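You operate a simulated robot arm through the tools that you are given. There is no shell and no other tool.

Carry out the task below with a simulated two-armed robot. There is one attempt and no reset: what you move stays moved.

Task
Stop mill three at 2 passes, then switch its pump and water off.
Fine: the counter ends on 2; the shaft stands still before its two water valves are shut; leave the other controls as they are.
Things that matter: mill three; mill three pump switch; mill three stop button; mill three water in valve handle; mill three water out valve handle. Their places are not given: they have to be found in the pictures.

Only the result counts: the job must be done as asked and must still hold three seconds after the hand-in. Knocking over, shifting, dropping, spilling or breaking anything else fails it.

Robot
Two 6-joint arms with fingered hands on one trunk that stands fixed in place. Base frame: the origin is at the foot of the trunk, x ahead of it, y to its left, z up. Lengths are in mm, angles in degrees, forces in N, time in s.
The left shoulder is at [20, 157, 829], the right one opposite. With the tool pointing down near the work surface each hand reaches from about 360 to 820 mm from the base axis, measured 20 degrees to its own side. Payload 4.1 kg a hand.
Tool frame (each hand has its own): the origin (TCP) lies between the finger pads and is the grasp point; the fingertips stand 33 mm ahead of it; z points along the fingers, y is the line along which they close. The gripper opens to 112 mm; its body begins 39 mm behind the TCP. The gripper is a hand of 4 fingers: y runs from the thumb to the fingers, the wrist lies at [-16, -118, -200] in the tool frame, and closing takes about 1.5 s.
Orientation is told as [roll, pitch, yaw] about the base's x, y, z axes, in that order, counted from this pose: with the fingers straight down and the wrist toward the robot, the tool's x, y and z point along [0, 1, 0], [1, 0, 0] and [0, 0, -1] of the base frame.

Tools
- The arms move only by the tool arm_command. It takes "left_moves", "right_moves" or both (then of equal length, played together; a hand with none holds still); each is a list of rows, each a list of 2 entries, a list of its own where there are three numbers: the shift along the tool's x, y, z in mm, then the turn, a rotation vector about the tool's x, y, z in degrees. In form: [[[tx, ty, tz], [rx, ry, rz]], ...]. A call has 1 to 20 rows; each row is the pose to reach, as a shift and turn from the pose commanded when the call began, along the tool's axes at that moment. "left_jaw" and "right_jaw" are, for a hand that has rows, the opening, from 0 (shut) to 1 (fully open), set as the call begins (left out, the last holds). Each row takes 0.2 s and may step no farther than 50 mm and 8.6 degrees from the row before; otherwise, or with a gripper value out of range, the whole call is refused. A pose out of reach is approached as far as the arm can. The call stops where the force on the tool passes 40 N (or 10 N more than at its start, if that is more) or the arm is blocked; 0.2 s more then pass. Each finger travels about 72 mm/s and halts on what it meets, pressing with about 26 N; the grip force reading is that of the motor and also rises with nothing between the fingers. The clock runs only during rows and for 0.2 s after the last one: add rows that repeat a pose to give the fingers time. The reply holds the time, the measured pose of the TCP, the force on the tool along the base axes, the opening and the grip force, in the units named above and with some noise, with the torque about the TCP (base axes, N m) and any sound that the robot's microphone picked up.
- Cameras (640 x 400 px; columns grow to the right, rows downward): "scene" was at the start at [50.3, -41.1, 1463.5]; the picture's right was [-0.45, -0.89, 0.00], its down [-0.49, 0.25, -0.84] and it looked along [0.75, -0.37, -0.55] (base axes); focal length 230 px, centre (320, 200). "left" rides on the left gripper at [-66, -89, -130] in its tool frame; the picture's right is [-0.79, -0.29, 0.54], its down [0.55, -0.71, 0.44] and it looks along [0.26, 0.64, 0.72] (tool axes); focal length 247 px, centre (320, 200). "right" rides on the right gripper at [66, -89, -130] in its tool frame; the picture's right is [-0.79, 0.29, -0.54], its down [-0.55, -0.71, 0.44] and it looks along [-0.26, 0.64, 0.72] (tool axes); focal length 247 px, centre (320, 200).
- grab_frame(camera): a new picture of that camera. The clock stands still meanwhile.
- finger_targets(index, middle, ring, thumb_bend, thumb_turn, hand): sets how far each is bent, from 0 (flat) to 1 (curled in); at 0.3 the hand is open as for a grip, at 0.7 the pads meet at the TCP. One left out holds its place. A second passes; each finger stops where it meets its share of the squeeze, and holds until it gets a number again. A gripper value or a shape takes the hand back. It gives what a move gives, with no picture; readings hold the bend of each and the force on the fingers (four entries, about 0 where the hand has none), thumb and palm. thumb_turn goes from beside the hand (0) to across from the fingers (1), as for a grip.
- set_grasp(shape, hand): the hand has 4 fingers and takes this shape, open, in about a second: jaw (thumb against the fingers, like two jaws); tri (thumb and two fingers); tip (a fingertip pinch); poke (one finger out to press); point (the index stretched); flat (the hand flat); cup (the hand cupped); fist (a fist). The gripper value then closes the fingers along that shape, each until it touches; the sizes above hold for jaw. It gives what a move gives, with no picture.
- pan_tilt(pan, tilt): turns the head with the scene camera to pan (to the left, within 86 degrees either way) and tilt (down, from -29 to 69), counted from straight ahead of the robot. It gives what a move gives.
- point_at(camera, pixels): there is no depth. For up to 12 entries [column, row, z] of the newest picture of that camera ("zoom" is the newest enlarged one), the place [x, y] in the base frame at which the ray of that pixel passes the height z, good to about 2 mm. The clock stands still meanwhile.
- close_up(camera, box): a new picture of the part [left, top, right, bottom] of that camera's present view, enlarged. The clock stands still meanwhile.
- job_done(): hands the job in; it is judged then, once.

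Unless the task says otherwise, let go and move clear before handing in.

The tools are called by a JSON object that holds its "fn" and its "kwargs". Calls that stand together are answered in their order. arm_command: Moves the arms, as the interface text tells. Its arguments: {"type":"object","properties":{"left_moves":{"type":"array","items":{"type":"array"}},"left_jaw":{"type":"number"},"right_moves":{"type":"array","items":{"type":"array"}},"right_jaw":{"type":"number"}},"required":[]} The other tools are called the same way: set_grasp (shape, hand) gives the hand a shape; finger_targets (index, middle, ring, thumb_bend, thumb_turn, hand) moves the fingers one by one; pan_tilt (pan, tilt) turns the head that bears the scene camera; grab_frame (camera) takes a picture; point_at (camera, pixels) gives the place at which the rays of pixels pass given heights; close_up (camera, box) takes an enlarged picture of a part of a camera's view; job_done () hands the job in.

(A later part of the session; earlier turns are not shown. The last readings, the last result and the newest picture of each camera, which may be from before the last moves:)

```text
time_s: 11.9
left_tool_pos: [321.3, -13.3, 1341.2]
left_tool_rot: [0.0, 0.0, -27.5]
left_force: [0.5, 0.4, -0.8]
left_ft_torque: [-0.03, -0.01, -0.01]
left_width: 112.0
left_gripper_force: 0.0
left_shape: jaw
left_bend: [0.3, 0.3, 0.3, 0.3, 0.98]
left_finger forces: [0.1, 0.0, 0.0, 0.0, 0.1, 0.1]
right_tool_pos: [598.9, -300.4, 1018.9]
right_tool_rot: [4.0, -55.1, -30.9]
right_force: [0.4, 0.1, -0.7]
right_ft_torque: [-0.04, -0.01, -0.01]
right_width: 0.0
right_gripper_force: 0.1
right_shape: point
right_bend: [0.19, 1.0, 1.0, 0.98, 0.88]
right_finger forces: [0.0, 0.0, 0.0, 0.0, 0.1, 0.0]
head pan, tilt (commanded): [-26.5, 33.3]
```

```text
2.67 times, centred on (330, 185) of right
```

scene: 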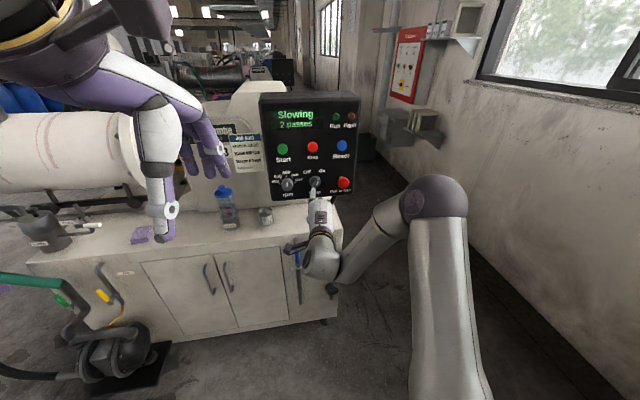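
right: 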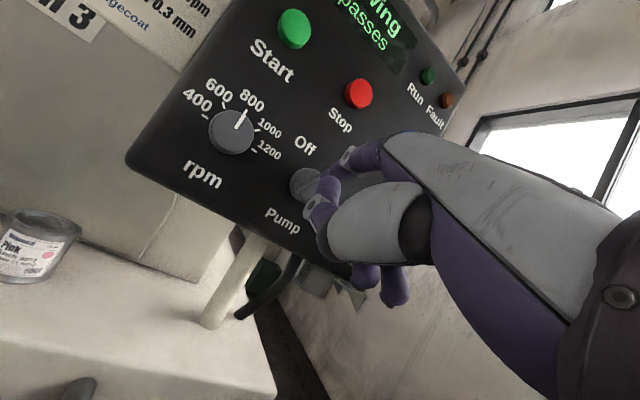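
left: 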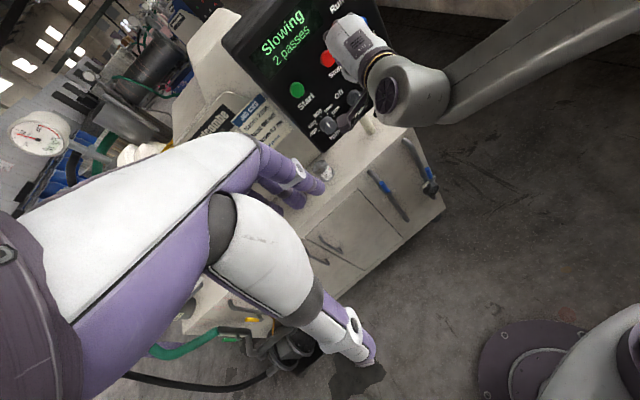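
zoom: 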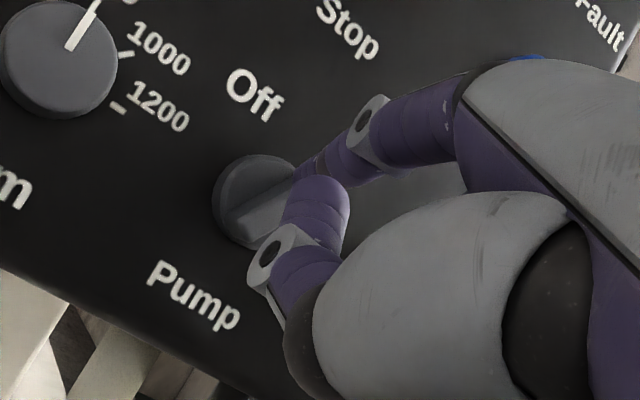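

The tip triangulates to about (652,-314,1075), ~68 mm off the panel and 22 mm left of the knob axis, just as planned. I'll move it in along the panel normal by 50 mm so it sits beside the lower-left end of the bar.

{"fn": "arm_command", "kwargs": {"right_moves": [[[6.4, 9.5, 22.3], [0, 0, 0]], [[10.2, 15.1, 35.6], [0, 0, 0]], [[12.1, 18, 42.3], [0, 0, 0]], [[12.7, 18.9, 44.5], [0, 0, 0]]]}}

{"fn": "grab_frame", "kwargs": {"camera": "scene"}}

{"fn": "close_up", "kwargs": {"camera": "scene", "box": [290, 160, 350, 210]}}

{"fn": "close_up", "kwargs": {"camera": "left", "box": [320, 70, 400, 130]}}

{"fn": "close_up", "kwargs": {"camera": "right", "box": [250, 110, 410, 260]}}

```text
time_s: 12.9
left_tool_pos: [320.7, -11.6, 1341.6]
left_tool_rot: [0.0, 0.0, -27.5]
left_force: [-0.4, 0.0, -0.6]
left_ft_torque: [0.04, 0.03, -0.01]
left_width: 111.7
left_gripper_force: 0.1
left_shape: jaw
left_bend: [0.3, 0.3, 0.3, 0.3, 0.98]
left_finger forces: [0.0, 0.1, 0.0, 0.1, 0.1, 0.0]
right_tool_pos: [647.5, -312.3, 1010.0]
right_tool_rot: [3.9, -55.1, -30.8]
right_force: [0.6, 0.3, 0.0]
right_ft_torque: [-0.01, 0.02, 0.02]
right_width: 0.0
right_gripper_force: 0.1
right_shape: point
right_bend: [0.19, 1.0, 1.0, 0.98, 0.88]
right_finger forces: [0.0, 0.0, 0.0, 0.0, 0.0, 0.0]
head pan, tilt (commanded): [-26.5, 33.3]
```

```text
taken
```

scene: 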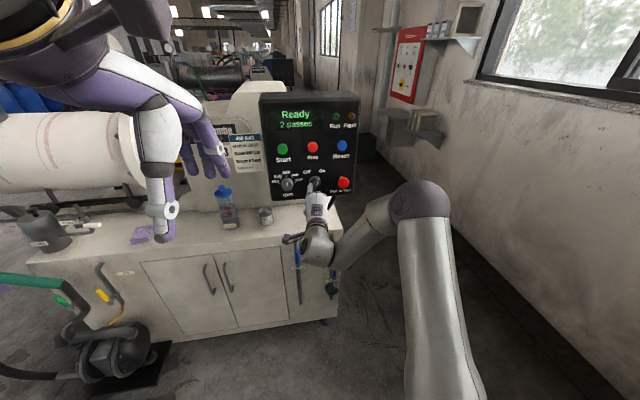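

```text
8.00 times, centred on (320, 185) of scene
```

zoom: 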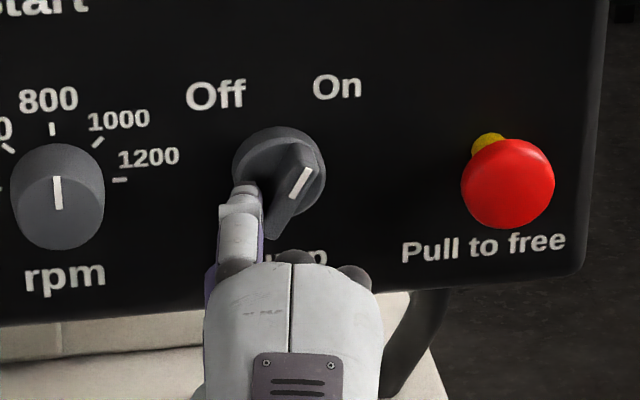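

```text
6.67 times, centred on (360, 100) of left
```

zoom: 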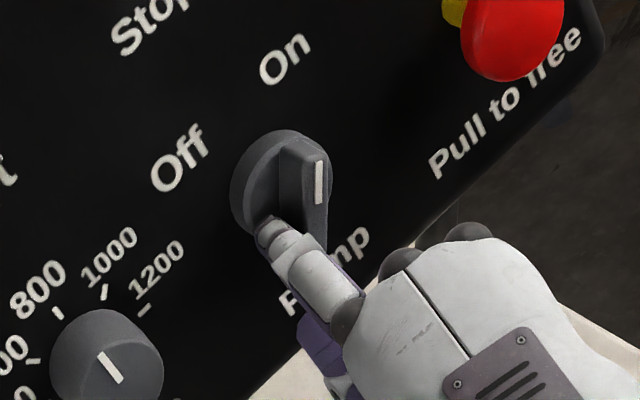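

```text
2.67 times, centred on (330, 185) of right
```

zoom: 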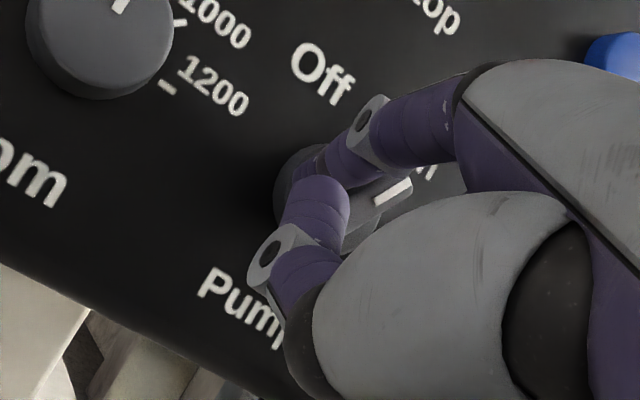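

The display now reads "Ready / 2 passes", so the shaft has stopped. The fingertip sits beside the lower-left end of the bar at (245,188) in the scene zoom, so I'll push that end right and down in an arc to turn the knob counter-clockwise to Off.

{"fn": "arm_command", "kwargs": {"right_moves": [[[-2.9, -4.4, 2.7], [0, 0, 0]], [[-4.9, -8.7, 5.1], [0, 0, 0]], [[-9.1, -13.0, 8.2], [0, 0, 0]], [[-14.9, -15.6, 10.9], [0, 0, 0]], [[-19.8, -16.1, 12.5], [0, 0, 0]], [[-23.1, -15.7, 13.3], [0, 0, 0]], [[-26.4, -14.8, 13.9], [0, 0, 0]]]}}

{"fn": "close_up", "kwargs": {"camera": "scene", "box": [290, 160, 350, 210]}}

{"fn": "close_up", "kwargs": {"camera": "left", "box": [320, 70, 400, 130]}}

{"fn": "close_up", "kwargs": {"camera": "scene", "box": [260, 80, 380, 220]}}

```text
time_s: 14.6
left_tool_pos: [320.4, -10.9, 1339.8]
left_tool_rot: [0.1, 0.0, -27.5]
left_force: [0.5, 0.3, -0.1]
left_ft_torque: [0.01, -0.03, -0.01]
left_width: 111.7
left_gripper_force: 0.0
left_shape: jaw
left_bend: [0.3, 0.3, 0.3, 0.3, 0.98]
left_finger forces: [0.0, 0.1, 0.0, 0.0, 0.0, 0.1]
right_tool_pos: [640.7, -326.1, 992.1]
right_tool_rot: [3.7, -54.8, -30.8]
right_force: [1.8, 9.3, -3.2]
right_ft_torque: [-0.43, 0.28, 0.58]
right_width: 105.5
right_gripper_force: 0.1
right_shape: point
right_bend: [0.21, 1.0, 1.0, 0.98, 0.88]
right_finger forces: [10.2, 0.0, 0.0, 0.0, 0.0, 0.0]
right hand out of reach, approached as far as the arm can: row 5, 6, 7
head pan, tilt (commanded): [-26.5, 33.3]
```

```text
8.00 times, centred on (320, 185) of scene
```

zoom: 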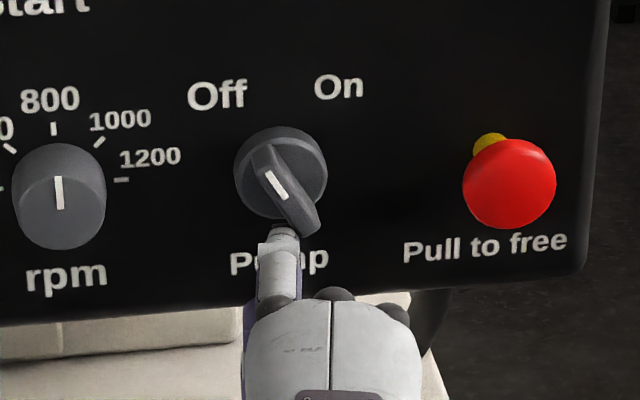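

```text
6.67 times, centred on (360, 100) of left
```

zoom: 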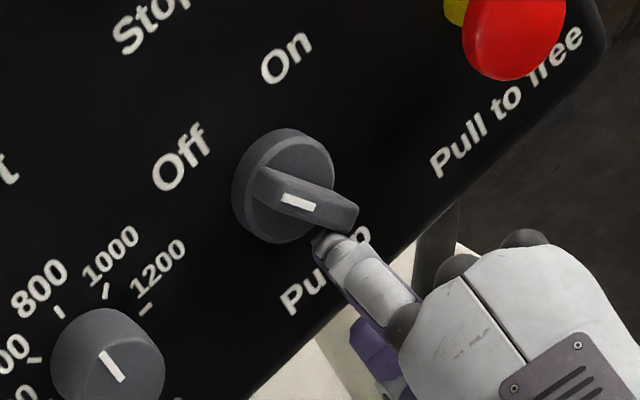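

```text
2.86 times, centred on (320, 150) of scene
```

zoom: 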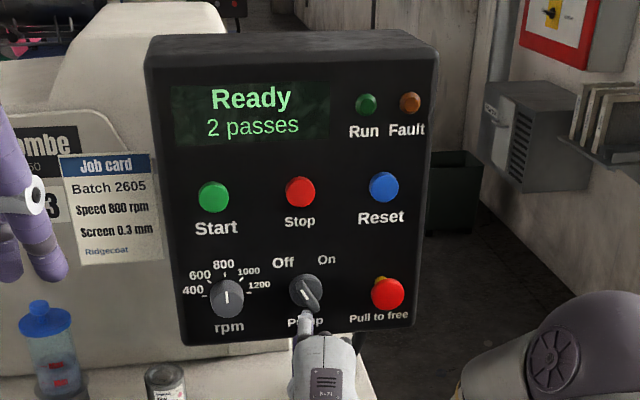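

The bar now points at Off: the mark at (276,185) in the scene zoom leans left, about 39° by the left view, matching the Off label's direction. I'll ease the finger off the bar and back away, then check the knob stays.

{"fn": "arm_command", "kwargs": {"right_moves": [[[4.5, -3.6, 0.2], [0, 0, 0]], [[-6.9, -20.6, -39.8], [0, 0, 0]], [[-18.4, -37.6, -79.9], [0, 0, 0]]]}}

{"fn": "grab_frame", "kwargs": {"camera": "scene"}}

{"fn": "close_up", "kwargs": {"camera": "scene", "box": [260, 80, 380, 220]}}

{"fn": "close_up", "kwargs": {"camera": "scene", "box": [265, 220, 365, 310]}}

{"fn": "close_up", "kwargs": {"camera": "left", "box": [340, 110, 460, 240]}}

{"fn": "grab_frame", "kwargs": {"camera": "right"}}

```text
time_s: 15.3
left_tool_pos: [321.4, -12.2, 1340.3]
left_tool_rot: [0.0, 0.1, -27.6]
left_force: [-0.7, 0.1, 0.1]
left_ft_torque: [0.03, 0.03, 0.02]
left_width: 111.5
left_gripper_force: 0.0
left_shape: jaw
left_bend: [0.3, 0.3, 0.3, 0.3, 0.98]
left_finger forces: [0.0, 0.0, 0.1, 0.0, 0.1, 0.1]
right_tool_pos: [555.5, -304.6, 1006.7]
right_tool_rot: [3.9, -55.0, -30.8]
right_force: [0.3, -0.9, -0.4]
right_ft_torque: [0.03, -0.07, -0.01]
right_width: 105.6
right_gripper_force: 0.0
right_shape: point
right_bend: [0.19, 1.0, 1.0, 0.98, 0.88]
right_finger forces: [0.0, 0.0, 0.0, 0.1, 0.0, 0.0]
head pan, tilt (commanded): [-26.5, 33.3]
```

```text
taken
```

scene: 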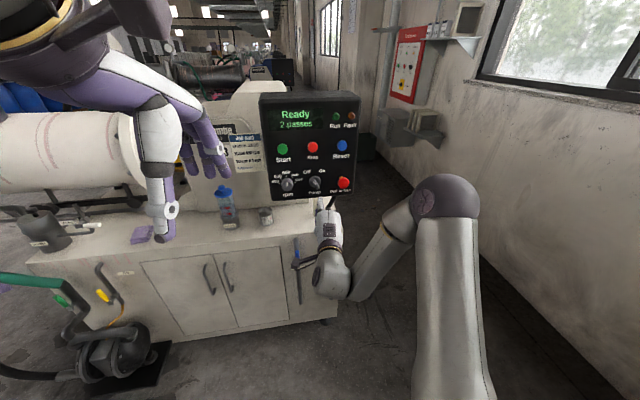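

```text
2.86 times, centred on (320, 150) of scene
```

zoom: 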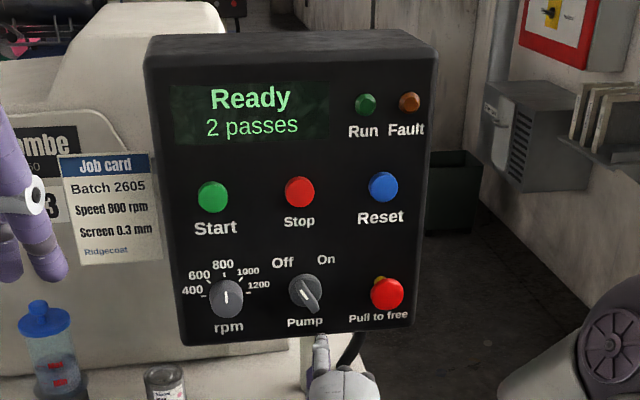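

```text
4.44 times, centred on (315, 265) of scene
```

zoom: 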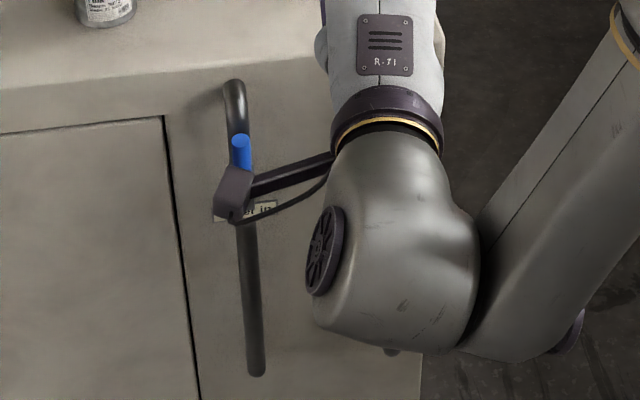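

```text
3.08 times, centred on (400, 175) of left
```

zoom: 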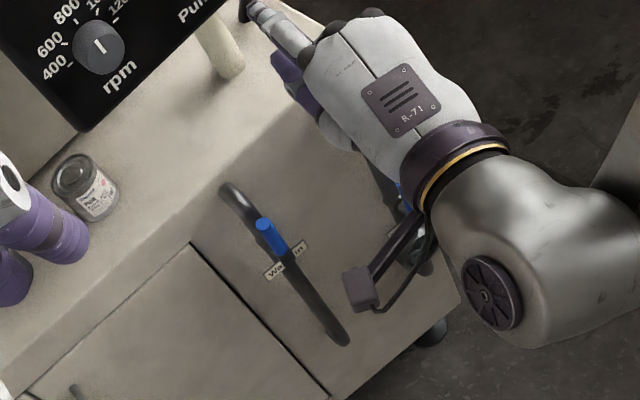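

```text
taken
```

right: 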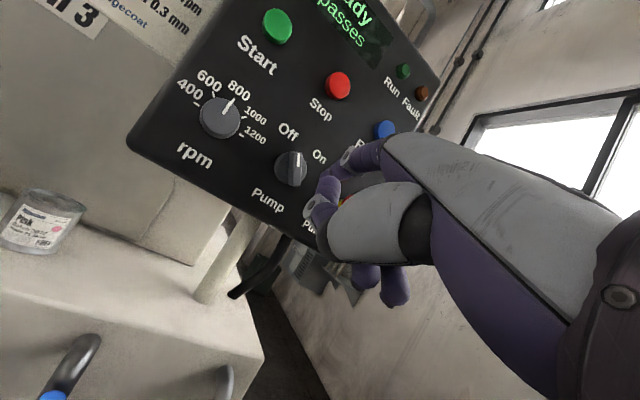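

The knob rests on Off at (305,292) in the scene zoom and the display reads "Ready / 2 passes". Next I'll draw the right hand back and tilt it down so the arm clears the view and the right camera can look at the valve handles.

{"fn": "arm_command", "kwargs": {"right_moves": [[[-12.6, -14.6, -5.3], [8, 0, 0]], [[-25.3, -29.3, -10.6], [16, 0, 0]], [[-37.9, -43.9, -16], [24, 0, 0]], [[-50.6, -58.6, -21.3], [32, 0, 0]], [[-63.2, -73.2, -26.6], [40, 0, 0]]]}}

{"fn": "grab_frame", "kwargs": {"camera": "right"}}

{"fn": "grab_frame", "kwargs": {"camera": "scene"}}

{"fn": "close_up", "kwargs": {"camera": "left", "box": [340, 110, 460, 240]}}

```text
time_s: 16.6
left_tool_pos: [321.4, -13.1, 1340.8]
left_tool_rot: [0.0, 0.0, -27.5]
left_force: [-0.4, 0.2, -0.1]
left_ft_torque: [0.03, 0.01, -0.03]
left_width: 111.8
left_gripper_force: 0.0
left_shape: jaw
left_bend: [0.3, 0.3, 0.3, 0.3, 0.98]
left_finger forces: [0.0, 0.1, 0.0, 0.1, 0.1, 0.0]
right_tool_pos: [469.3, -329.2, 959.9]
right_tool_rot: [2.4, -15.0, -28.3]
right_force: [-0.7, 0.1, 0.3]
right_ft_torque: [0.0, 0.01, 0.0]
right_width: 105.8
right_gripper_force: 0.2
right_shape: point
right_bend: [0.19, 1.0, 1.0, 0.98, 0.88]
right_finger forces: [0.1, 0.1, 0.1, 0.1, 0.0, 0.2]
head pan, tilt (commanded): [-26.5, 33.3]
```

```text
taken
```

right: 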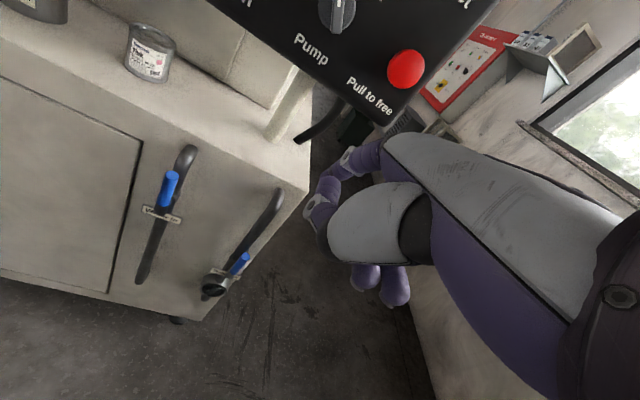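

```text
taken
```

scene: 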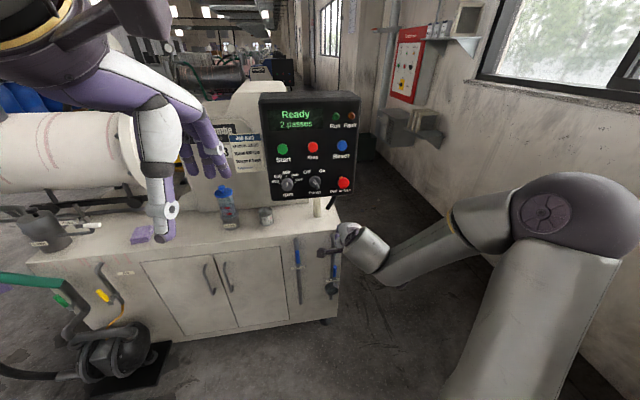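

```text
3.08 times, centred on (400, 175) of left
```

zoom: 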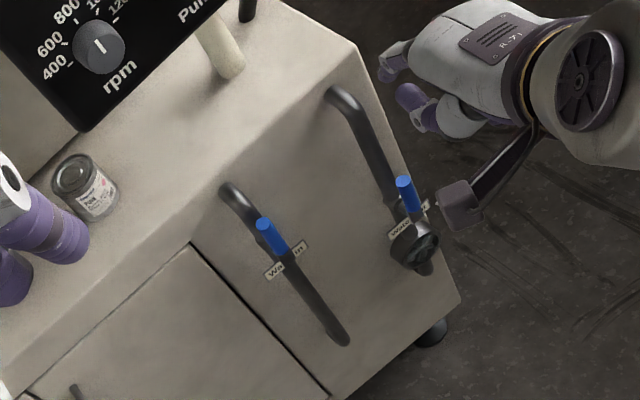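

Now both valves are in clear view: Water in at about (165,200) and Water out at about (235,270) in the right picture. I'll enlarge each from the three cameras.

{"fn": "close_up", "kwargs": {"camera": "right", "box": [120, 130, 220, 300]}}

{"fn": "close_up", "kwargs": {"camera": "right", "box": [180, 170, 310, 320]}}

{"fn": "close_up", "kwargs": {"camera": "scene", "box": [280, 225, 350, 310]}}

{"fn": "close_up", "kwargs": {"camera": "left", "box": [360, 130, 450, 220]}}

{"fn": "close_up", "kwargs": {"camera": "scene", "box": [20, 240, 150, 370]}}

```text
2.35 times, centred on (170, 215) of right
```

zoom: 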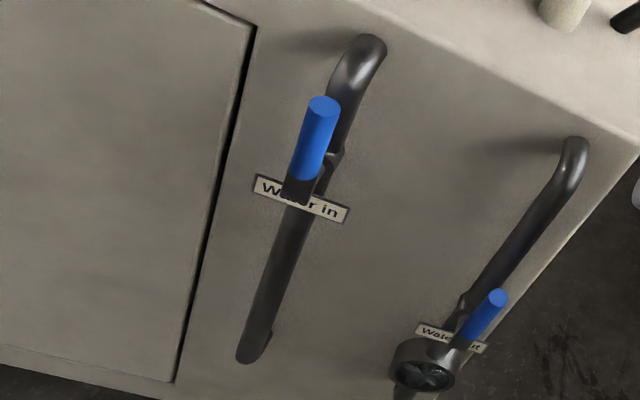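

```text
2.67 times, centred on (245, 245) of right
```

zoom: 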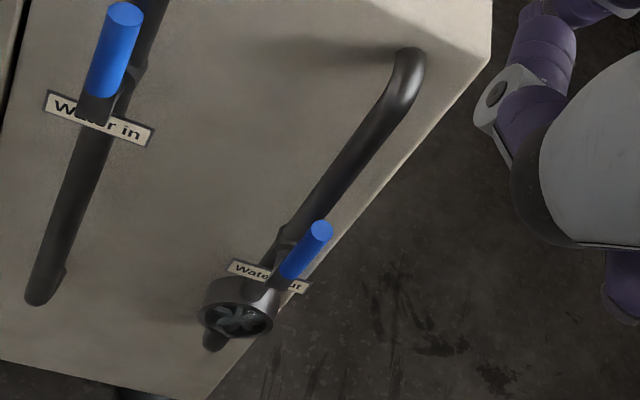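

```text
4.71 times, centred on (315, 268) of scene
```

zoom: 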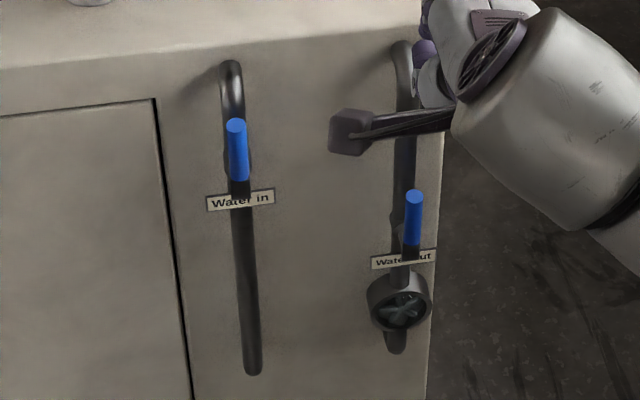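

```text
4.44 times, centred on (405, 175) of left
```

zoom: 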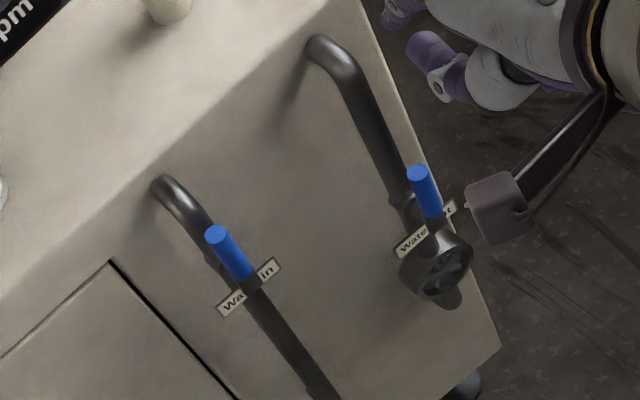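

```text
3.08 times, centred on (85, 305) of scene
```

zoom: 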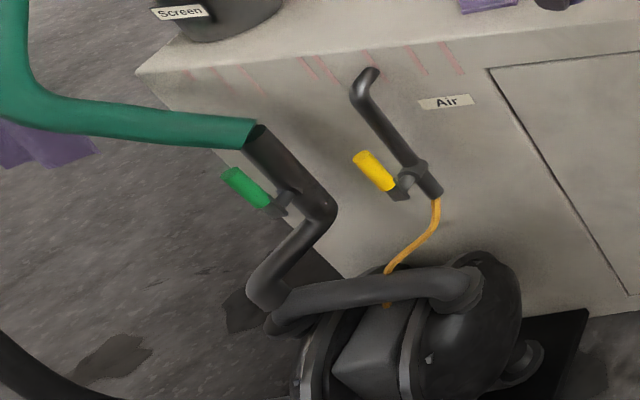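

Both handles point straight up along their pipes (open), each standing off the pipe on a stem near its label. I'll take rays for the handle tops, bottoms and pivots in the right and scene views.

{"fn": "point_at", "kwargs": {"camera": "right", "pixels": [[171.3, 173.8, 700], [162.8, 205.65, 700], [160.2, 212, 700], [176.4, 197.2, 700], [245, 256.25, 600], [233, 273.1, 600], [228.1, 276.9, 600], [189, 155, 800], [278, 196, 800], [308, 190, 800], [145, 280, 600], [212, 290, 600]]}}

{"fn": "point_at", "kwargs": {"camera": "scene", "pixels": [[297.2, 251.9, 700], [298, 263.75, 700], [298.2, 266.3, 700], [334.96, 266.9, 600], [334.3, 277.55, 600], [333.9, 280.1, 600], [332, 290, 600], [297, 241, 800], [335, 237, 800], [343, 229.5, 800]]}}

{"fn": "point_at", "kwargs": {"camera": "left", "pixels": [[381.6, 182.4, 700], [387.7, 192.3, 700], [389.25, 193.9, 700], [426.8, 168.7, 600], [430.4, 178.4, 600], [430.9, 181.3, 600]]}}

```text
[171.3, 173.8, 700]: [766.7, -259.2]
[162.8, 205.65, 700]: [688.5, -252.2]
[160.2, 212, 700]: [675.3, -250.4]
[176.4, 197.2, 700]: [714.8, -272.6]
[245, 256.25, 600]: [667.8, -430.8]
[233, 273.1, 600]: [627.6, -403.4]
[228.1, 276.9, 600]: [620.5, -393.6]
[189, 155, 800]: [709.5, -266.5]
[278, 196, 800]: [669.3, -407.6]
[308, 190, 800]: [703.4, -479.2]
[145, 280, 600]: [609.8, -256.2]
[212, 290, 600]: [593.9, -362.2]
```

```text
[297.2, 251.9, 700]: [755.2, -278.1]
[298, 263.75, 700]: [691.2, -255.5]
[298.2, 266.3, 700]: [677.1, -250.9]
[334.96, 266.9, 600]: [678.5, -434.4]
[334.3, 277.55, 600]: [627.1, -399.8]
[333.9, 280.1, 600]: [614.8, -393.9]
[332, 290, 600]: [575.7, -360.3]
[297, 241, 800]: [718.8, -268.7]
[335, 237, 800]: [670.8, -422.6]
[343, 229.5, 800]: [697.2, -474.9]
```

```text
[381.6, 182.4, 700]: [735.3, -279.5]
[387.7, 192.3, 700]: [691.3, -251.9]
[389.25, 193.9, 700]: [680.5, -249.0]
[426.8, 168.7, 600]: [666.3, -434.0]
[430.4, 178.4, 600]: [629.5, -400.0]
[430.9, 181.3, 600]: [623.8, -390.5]
```

Consistent geometry: Water in pivots near (677,-250,699) with its top near z 796; Water out pivots near (643,-411,556) with its top near z 659, both ~75 mm in front of the cabinet. I'll straighten the index finger fully so it can push the levers with the hand mostly pointing down.

{"fn": "finger_targets", "kwargs": {"hand": "right", "index": 0}}

{"fn": "grab_frame", "kwargs": {"camera": "right"}}

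{"fn": "close_up", "kwargs": {"camera": "scene", "box": [300, 200, 400, 290]}}

{"fn": "close_up", "kwargs": {"camera": "left", "box": [400, 80, 540, 190]}}

```text
time_s: 17.6
left_tool_pos: [322.0, -12.4, 1340.4]
left_tool_rot: [-0.1, 0.1, -27.6]
left_force: [0.6, -0.6, 0.6]
left_ft_torque: [-0.02, -0.03, -0.01]
left_width: 111.7
left_gripper_force: 0.0
left_shape: jaw
left_bend: [0.3, 0.3, 0.3, 0.3, 0.98]
left_finger forces: [0.1, 0.0, 0.0, 0.0, 0.1, 0.0]
right_tool_pos: [468.8, -328.3, 959.7]
right_tool_rot: [2.3, -15.2, -28.2]
right_force: [0.5, -1.8, 0.5]
right_ft_torque: [0.0, 0.0, 0.0]
right_width: 57.9
right_gripper_force: 0.1
right_shape: fingers
right_bend: [0.0, 1.0, 1.0, 0.98, 0.88]
right_finger forces: [0.0, 0.1, 0.0, 0.1, 0.0, 0.0]
head pan, tilt (commanded): [-26.5, 33.3]
```

```text
taken
```

right: 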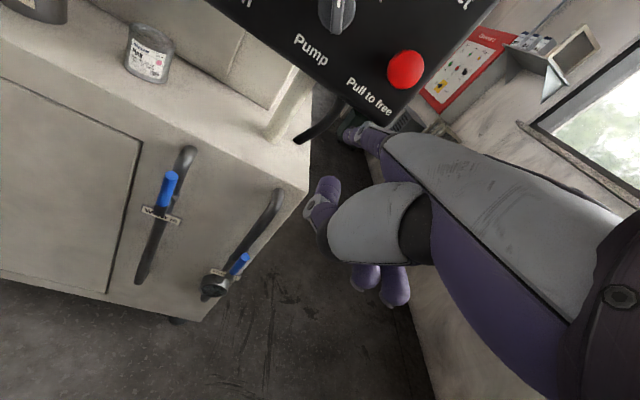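

```text
4.44 times, centred on (350, 245) of scene
```

zoom: 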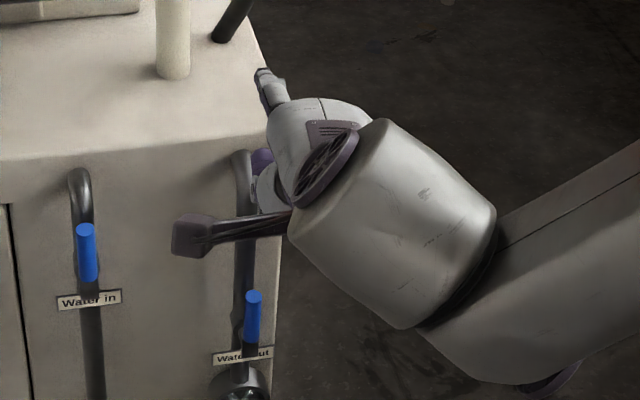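

```text
3.64 times, centred on (470, 135) of left
```

zoom: 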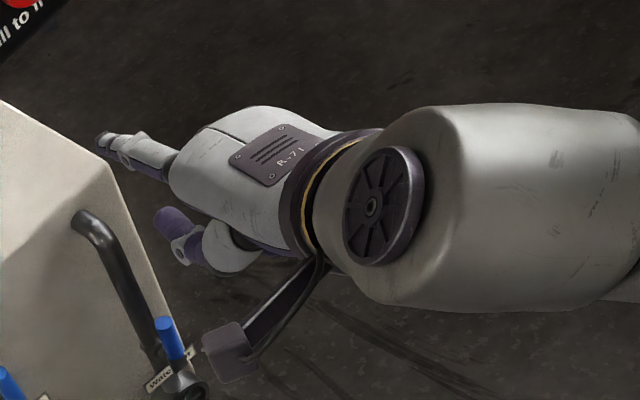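

The index is fully straight now; its tip appears at (98,138) in the left zoom, (262,72) in the scene zoom and about (346,133) in the right view. I'll take rays to fix its place relative to the TCP.

{"fn": "point_at", "kwargs": {"camera": "scene", "pixels": [[336.9, 216.2, 950]]}}

{"fn": "point_at", "kwargs": {"camera": "left", "pixels": [[409, 118, 950]]}}

{"fn": "point_at", "kwargs": {"camera": "right", "pixels": [[346, 133, 950]]}}

{"fn": "close_up", "kwargs": {"camera": "right", "box": [300, 90, 440, 220]}}

```text
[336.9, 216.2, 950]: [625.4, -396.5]
```

```text
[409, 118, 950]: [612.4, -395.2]
```

```text
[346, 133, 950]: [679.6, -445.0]
```

```text
3.08 times, centred on (370, 155) of right
```

zoom: 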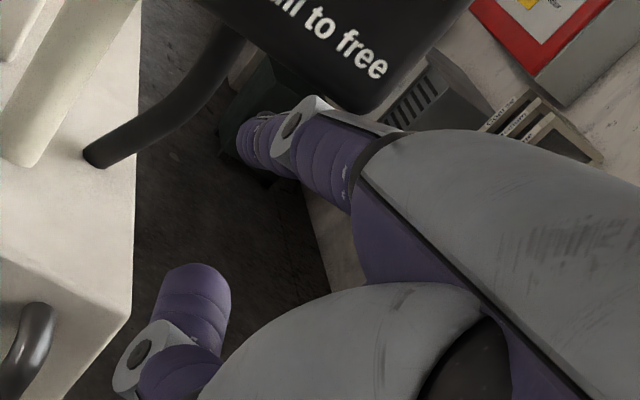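

The straight index tip lies at about [18,128,10] in the tool frame and points nearly horizontal at this pitch. I'll move to a standoff in front of Water in, tip to the left of its handle near the upper part, squaring the yaw with the cabinet.

{"fn": "arm_command", "kwargs": {"right_moves": [[[18, -15.6, 36], [0.11, 0.68, -2.57]], [[35.9, -31.2, 72], [0.22, 1.37, -5.13]], [[53.9, -46.8, 108.1], [0.33, 2.05, -7.7]], [[71.8, -62.4, 144.1], [0.43, 2.73, -10.27]], [[89.8, -78, 180.1], [0.54, 3.42, -12.8]], [[107.7, -93.6, 216.1], [0.65, 4.1, -15.4]]]}}

{"fn": "grab_frame", "kwargs": {"camera": "right"}}

{"fn": "grab_frame", "kwargs": {"camera": "scene"}}

{"fn": "close_up", "kwargs": {"camera": "scene", "box": [260, 220, 360, 310]}}

{"fn": "close_up", "kwargs": {"camera": "left", "box": [330, 130, 450, 240]}}

```text
time_s: 18.9
left_tool_pos: [320.2, -12.0, 1340.2]
left_tool_rot: [0.0, 0.0, -27.4]
left_force: [-0.4, 0.4, 0.0]
left_ft_torque: [0.06, -0.03, 0.03]
left_width: 111.8
left_gripper_force: 0.0
left_shape: jaw
left_bend: [0.3, 0.3, 0.3, 0.3, 0.98]
left_finger forces: [0.1, 0.0, 0.0, 0.1, 0.0, 0.0]
right_tool_pos: [502.3, -182.1, 745.5]
right_tool_rot: [1.4, -14.6, -13.0]
right_force: [0.0, -0.4, -0.3]
right_ft_torque: [0.02, -0.03, 0.01]
right_width: 57.6
right_gripper_force: 0.1
right_shape: fingers
right_bend: [0.0, 1.0, 1.0, 0.98, 0.88]
right_finger forces: [0.0, 0.0, 0.0, 0.0, 0.0, 0.0]
right hand out of reach, approached as far as the arm can: row 4, 5, 6
head pan, tilt (commanded): [-26.5, 33.3]
```

```text
taken
```

right: 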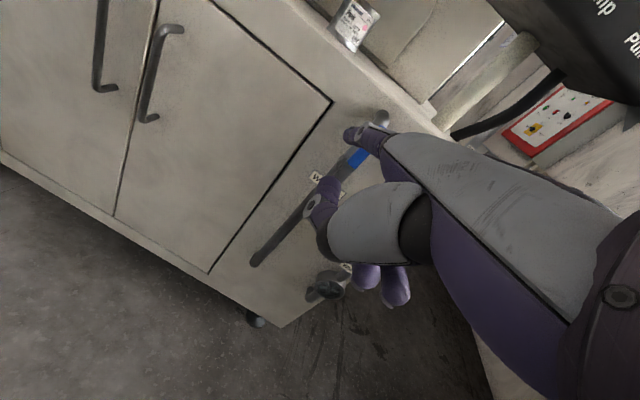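

```text
taken
```

scene: 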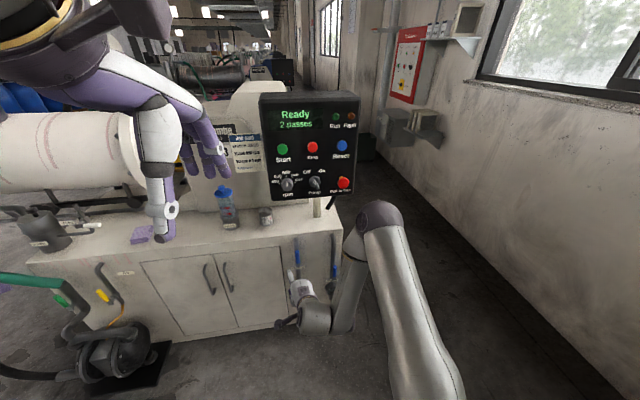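

```text
4.44 times, centred on (310, 265) of scene
```

zoom: 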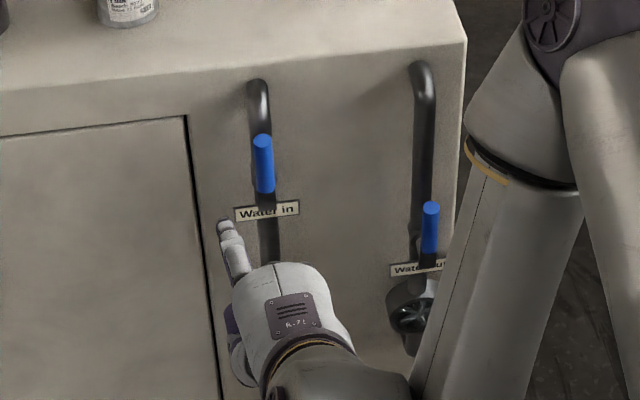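

```text
3.64 times, centred on (390, 185) of left
```

zoom: 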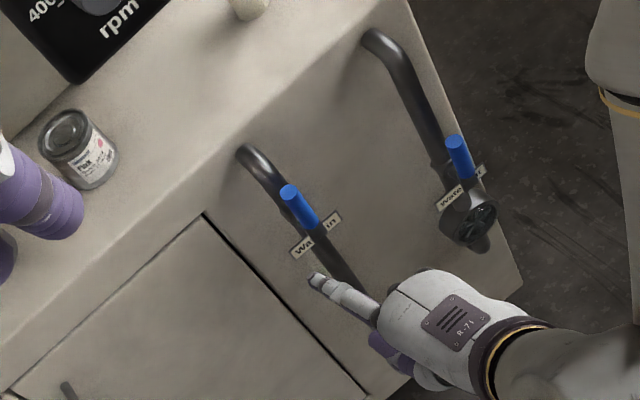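

The move ended slightly short (out of reach in the last rows), with the tip at about (630,-194,766), 45 mm left of the Water-in handle and 58 mm in front of it. Going forward should ease the wrist, so I'll bring the tip in beside the left of the handle.

{"fn": "arm_command", "kwargs": {"right_moves": [[[-4, 20, 7], [0, 0, 0]], [[-10, 38, 14], [0, 0, 0]], [[-17, 55, 21], [0, 0, 0]], [[-24.4, 70.5, 28.1], [0, 0, 0]]]}}

{"fn": "grab_frame", "kwargs": {"camera": "right"}}

{"fn": "close_up", "kwargs": {"camera": "scene", "box": [260, 220, 360, 310]}}

{"fn": "close_up", "kwargs": {"camera": "left", "box": [330, 130, 450, 240]}}

```text
time_s: 19.9
left_tool_pos: [321.1, -12.3, 1340.9]
left_tool_rot: [-0.1, 0.0, -27.5]
left_force: [0.3, -0.2, -0.1]
left_ft_torque: [-0.03, 0.01, 0.02]
left_width: 111.7
left_gripper_force: 0.1
left_shape: jaw
left_bend: [0.3, 0.3, 0.3, 0.3, 0.98]
left_finger forces: [0.0, 0.0, 0.1, 0.1, 0.1, 0.0]
right_tool_pos: [578.3, -204.4, 743.5]
right_tool_rot: [1.6, -14.5, -12.8]
right_force: [0.3, -0.6, 0.1]
right_ft_torque: [0.0, 0.01, 0.02]
right_width: 58.0
right_gripper_force: 0.0
right_shape: fingers
right_bend: [0.0, 1.0, 1.0, 0.98, 0.88]
right_finger forces: [0.1, 0.0, 0.0, 0.0, 0.1, 0.0]
right hand out of reach, approached as far as the arm can: row 1, 2, 3, 4
head pan, tilt (commanded): [-26.5, 33.3]
```

```text
taken
```

right: 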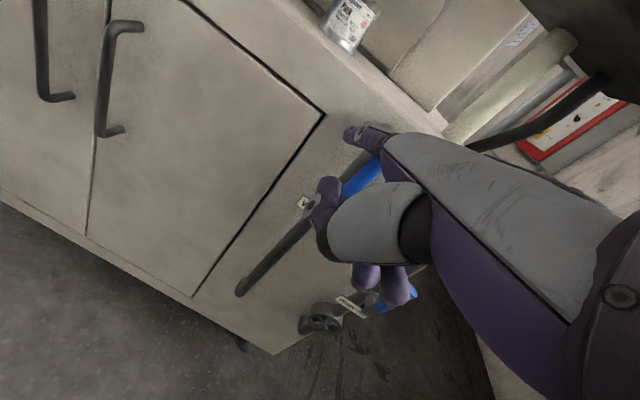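

```text
4.44 times, centred on (310, 265) of scene
```

zoom: 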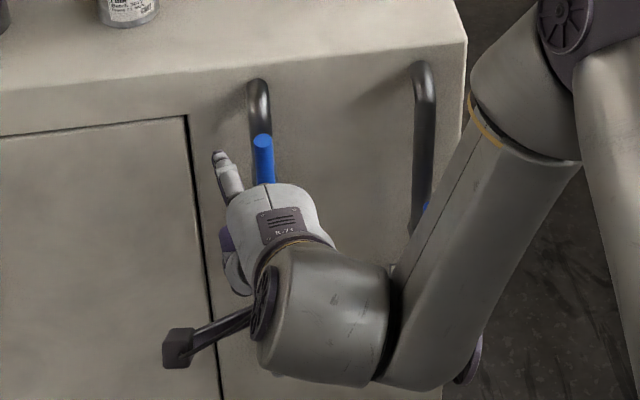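

```text
3.64 times, centred on (390, 185) of left
```

zoom: 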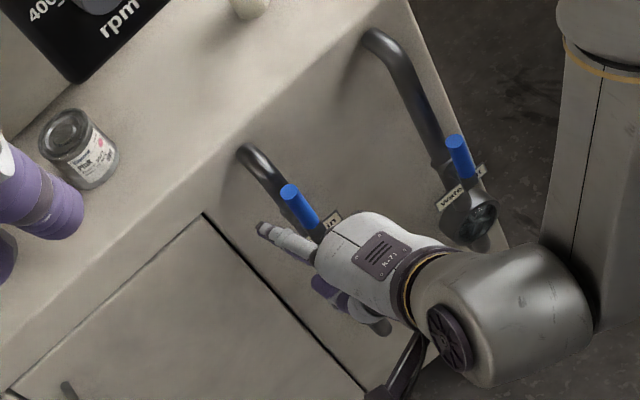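

The tip is now about 40 mm left of the handle at (219,157) in the scene zoom but the wrist keeps hitting a limit when moving right. I'll turn the hand's yaw rightward so the finger swings toward the handle while the TCP stays where the arm is comfortable.

{"fn": "arm_command", "kwargs": {"right_moves": [[[7.5, -1.4, 5.2], [-0.19, -2, 7.75]], [[15.1, -2.8, 10.5], [-0.38, -4.03, 15.5]]]}}

{"fn": "close_up", "kwargs": {"camera": "scene", "box": [260, 220, 360, 310]}}

{"fn": "close_up", "kwargs": {"camera": "left", "box": [330, 130, 450, 240]}}

```text
time_s: 20.6
left_tool_pos: [321.6, -13.0, 1342.0]
left_tool_rot: [0.1, 0.0, -27.5]
left_force: [-0.9, 0.4, -0.2]
left_ft_torque: [0.01, -0.03, 0.01]
left_width: 111.6
left_gripper_force: 0.1
left_shape: jaw
left_bend: [0.3, 0.3, 0.3, 0.3, 0.98]
left_finger forces: [0.0, 0.0, 0.1, 0.0, 0.0, 0.0]
right_tool_pos: [581.7, -189.6, 733.8]
right_tool_rot: [2.5, -14.8, -28.5]
right_force: [0.0, 0.2, 0.7]
right_ft_torque: [0.03, 0.03, 0.01]
right_width: 58.1
right_gripper_force: 0.1
right_shape: fingers
right_bend: [0.0, 1.0, 1.0, 0.98, 0.88]
right_finger forces: [0.1, 0.1, 0.0, 0.0, 0.0, 0.0]
head pan, tilt (commanded): [-26.5, 33.3]
```

```text
4.44 times, centred on (310, 265) of scene
```

zoom: 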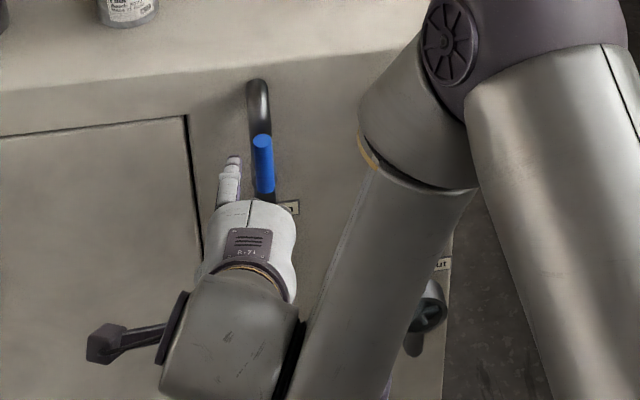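

```text
3.64 times, centred on (390, 185) of left
```

zoom: 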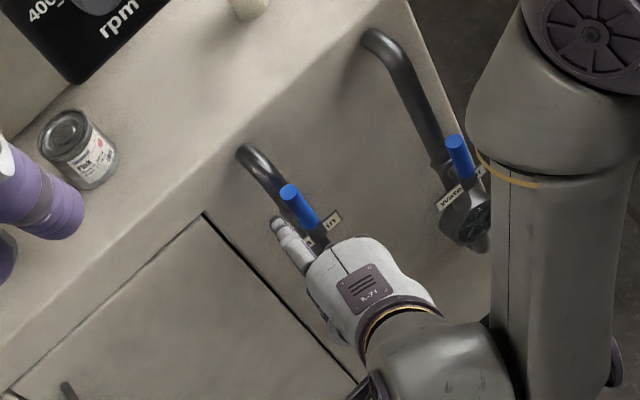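

That worked without any limit: the tip now sits just left of the handle at (235,160) in the scene zoom. I'll push gently to the right by about 35 mm to see whether the lever turns that way.

{"fn": "arm_command", "kwargs": {"right_moves": [[[-8.6, 2.5, 0.3], [0, 0, 0]], [[-17.3, 5.2, -0.4], [0, 0, 0]], [[-25.3, 7.8, -1.3], [0, 0, 0]], [[-33.6, 10, -0.4], [0, 0, 0]]]}}

{"fn": "close_up", "kwargs": {"camera": "scene", "box": [260, 220, 360, 310]}}

{"fn": "close_up", "kwargs": {"camera": "left", "box": [330, 130, 450, 240]}}

```text
time_s: 21.6
left_tool_pos: [321.4, -12.5, 1340.6]
left_tool_rot: [0.1, 0.0, -27.5]
left_force: [-0.4, -0.1, 0.0]
left_ft_torque: [-0.02, 0.03, 0.01]
left_width: 111.9
left_gripper_force: 0.0
left_shape: jaw
left_bend: [0.3, 0.3, 0.3, 0.3, 0.98]
left_finger forces: [0.0, 0.1, 0.1, 0.0, 0.0, 0.0]
right_tool_pos: [575.0, -224.0, 734.9]
right_tool_rot: [2.3, -14.8, -28.3]
right_force: [-1.2, 1.8, 0.5]
right_ft_torque: [-0.09, -0.05, 0.15]
right_width: 57.3
right_gripper_force: 1.5
right_shape: fingers
right_bend: [0.0, 1.0, 1.0, 0.98, 0.88]
right_finger forces: [2.3, 0.0, 0.1, 0.0, 0.0, 0.1]
head pan, tilt (commanded): [-26.5, 33.3]
```

```text
4.44 times, centred on (310, 265) of scene
```

zoom: 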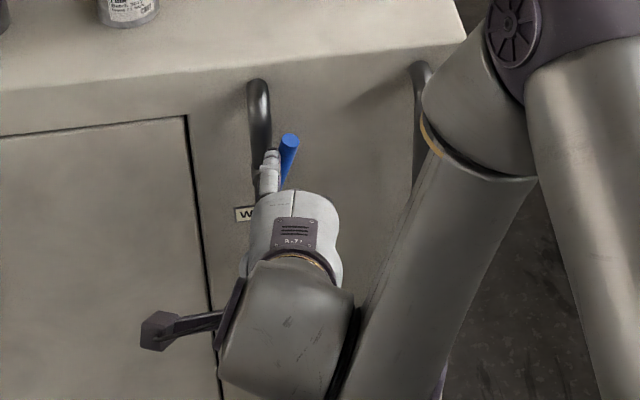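

```text
3.64 times, centred on (390, 185) of left
```

zoom: 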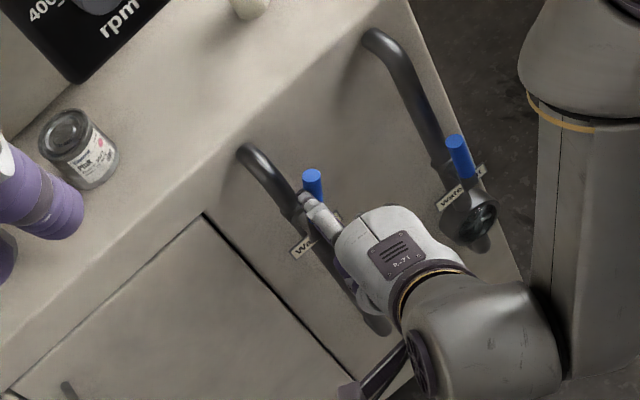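

The lever turns freely to the right with only about 2 N, and the handle in the scene zoom now leans right at (287,155). I'll keep pushing along the arc, rightward and then down.

{"fn": "arm_command", "kwargs": {"right_moves": [[[-8.5, 2, 1.9], [0, 0, 0]], [[-16.5, 3.4, 5.3], [0, 0, 0]], [[-24.4, 4.7, 9], [0, 0, 0]], [[-31.3, 5.3, 14], [0, 0, 0]], [[-38.1, 5.7, 19.8], [0, 0, 0]], [[-43.9, 5.6, 26.5], [0, 0, 0]], [[-48.9, 5.1, 33.7], [0, 0, 0]]]}}

{"fn": "close_up", "kwargs": {"camera": "scene", "box": [260, 220, 360, 310]}}

{"fn": "close_up", "kwargs": {"camera": "left", "box": [330, 130, 450, 240]}}

{"fn": "grab_frame", "kwargs": {"camera": "right"}}

```text
time_s: 23.1
left_tool_pos: [321.1, -11.1, 1340.8]
left_tool_rot: [0.0, 0.0, -27.5]
left_force: [-0.2, -0.7, 0.8]
left_ft_torque: [0.0, 0.0, -0.01]
left_width: 111.7
left_gripper_force: 0.1
left_shape: jaw
left_bend: [0.3, 0.3, 0.3, 0.3, 0.98]
left_finger forces: [0.1, 0.0, 0.0, 0.1, 0.0, 0.1]
right_tool_pos: [563.8, -271.1, 701.4]
right_tool_rot: [2.3, -14.9, -28.3]
right_force: [-0.8, 0.9, 1.9]
right_ft_torque: [-0.12, -0.14, 0.15]
right_width: 58.9
right_gripper_force: 0.7
right_shape: fingers
right_bend: [0.0, 1.0, 1.0, 0.98, 0.88]
right_finger forces: [1.7, 0.1, 0.0, 0.1, 0.1, 0.0]
head pan, tilt (commanded): [-26.5, 33.3]
```

```text
4.44 times, centred on (310, 265) of scene
```

zoom: 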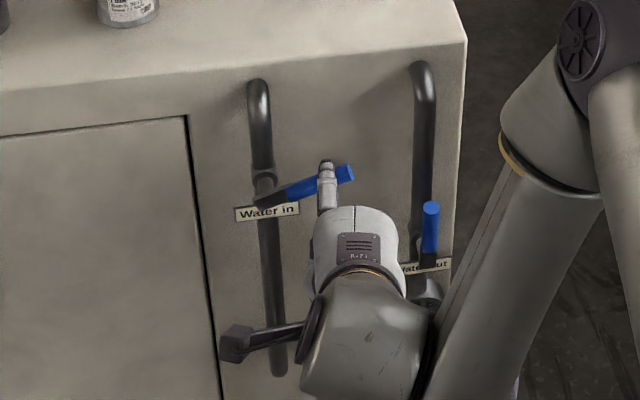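

```text
3.64 times, centred on (390, 185) of left
```

zoom: 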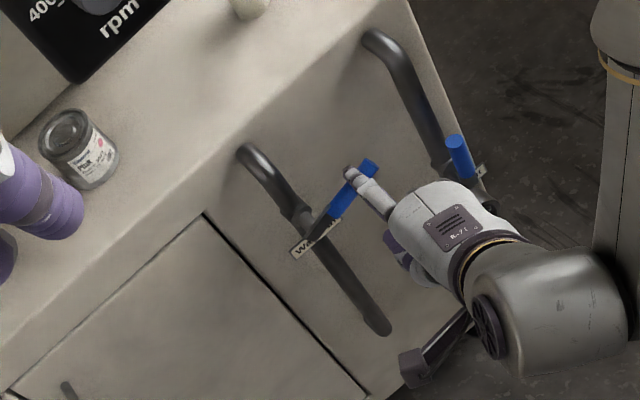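

```text
taken
```

right: 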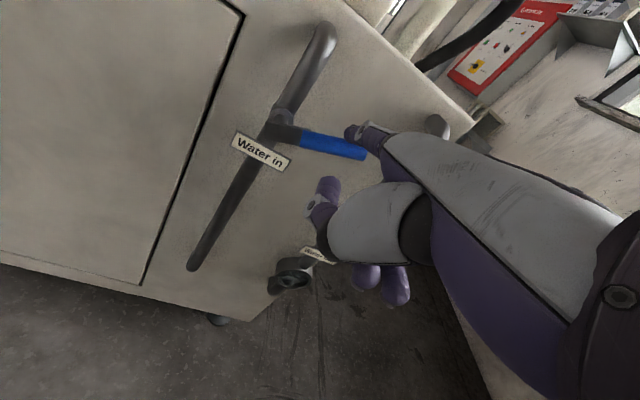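

The handle is now roughly 70° over, seen at (320,185) in the scene zoom and nearly horizontal in the right view, with the forces still tiny. I'll press it further down in small steps until it reaches its stop.

{"fn": "arm_command", "kwargs": {"right_moves": [[[-3.1, -0.7, 5.9], [0, 0, 0]], [[-5.3, -1.7, 11.7], [0, 0, 0]], [[-6.5, -2.7, 16.6], [0, 0, 0]], [[-7.1, -3.6, 20.5], [0, 0, 0]], [[-7.3, -4.6, 24.3], [0, 0, 0]], [[-7.5, -5.6, 28.2], [0, 0, 0]], [[-7.2, -6.8, 32.1], [0, 0, 0]]]}}

{"fn": "close_up", "kwargs": {"camera": "scene", "box": [260, 220, 360, 310]}}

{"fn": "close_up", "kwargs": {"camera": "left", "box": [330, 130, 450, 240]}}

{"fn": "grab_frame", "kwargs": {"camera": "right"}}

```text
time_s: 24.8
left_tool_pos: [320.5, -11.7, 1340.5]
left_tool_rot: [0.0, 0.0, -27.5]
left_force: [0.5, -0.2, 0.6]
left_ft_torque: [-0.01, 0.0, 0.05]
left_width: 111.6
left_gripper_force: 0.1
left_shape: jaw
left_bend: [0.3, 0.3, 0.3, 0.3, 0.98]
left_finger forces: [0.0, 0.0, 0.1, 0.1, 0.0, 0.1]
right_tool_pos: [563.2, -278.1, 670.0]
right_tool_rot: [2.3, -14.9, -28.2]
right_force: [-2.4, -0.5, 7.2]
right_ft_torque: [-0.27, -0.9, -0.11]
right_width: 63.4
right_gripper_force: 2.7
right_shape: fingers
right_bend: [0.0, 1.0, 1.0, 0.98, 0.88]
right_finger forces: [6.9, 0.1, 0.1, 0.0, 0.1, 0.1]
head pan, tilt (commanded): [-26.5, 33.3]
```

```text
4.44 times, centred on (310, 265) of scene
```

zoom: 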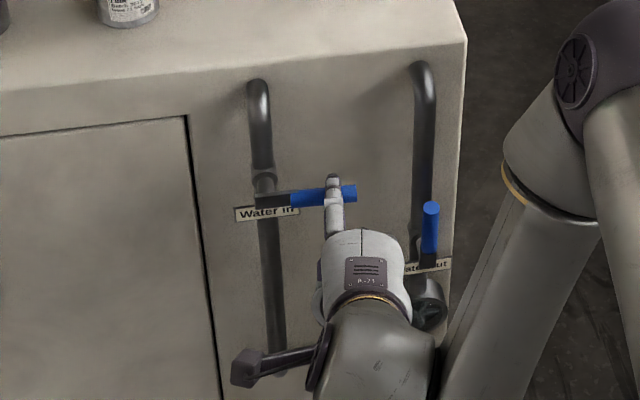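

```text
3.64 times, centred on (390, 185) of left
```

zoom: 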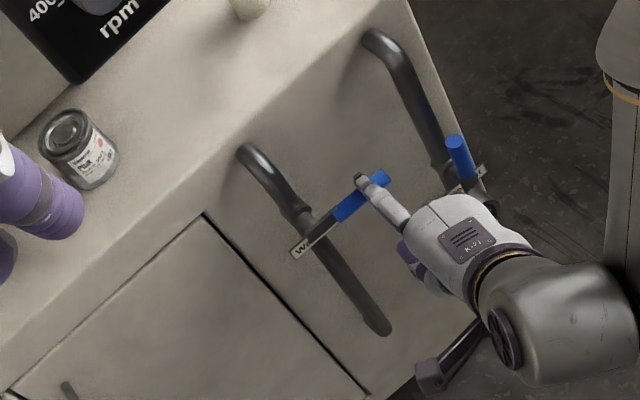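

```text
taken
```

right: 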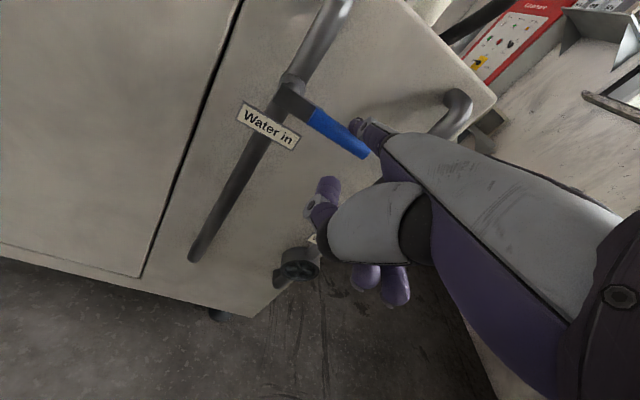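

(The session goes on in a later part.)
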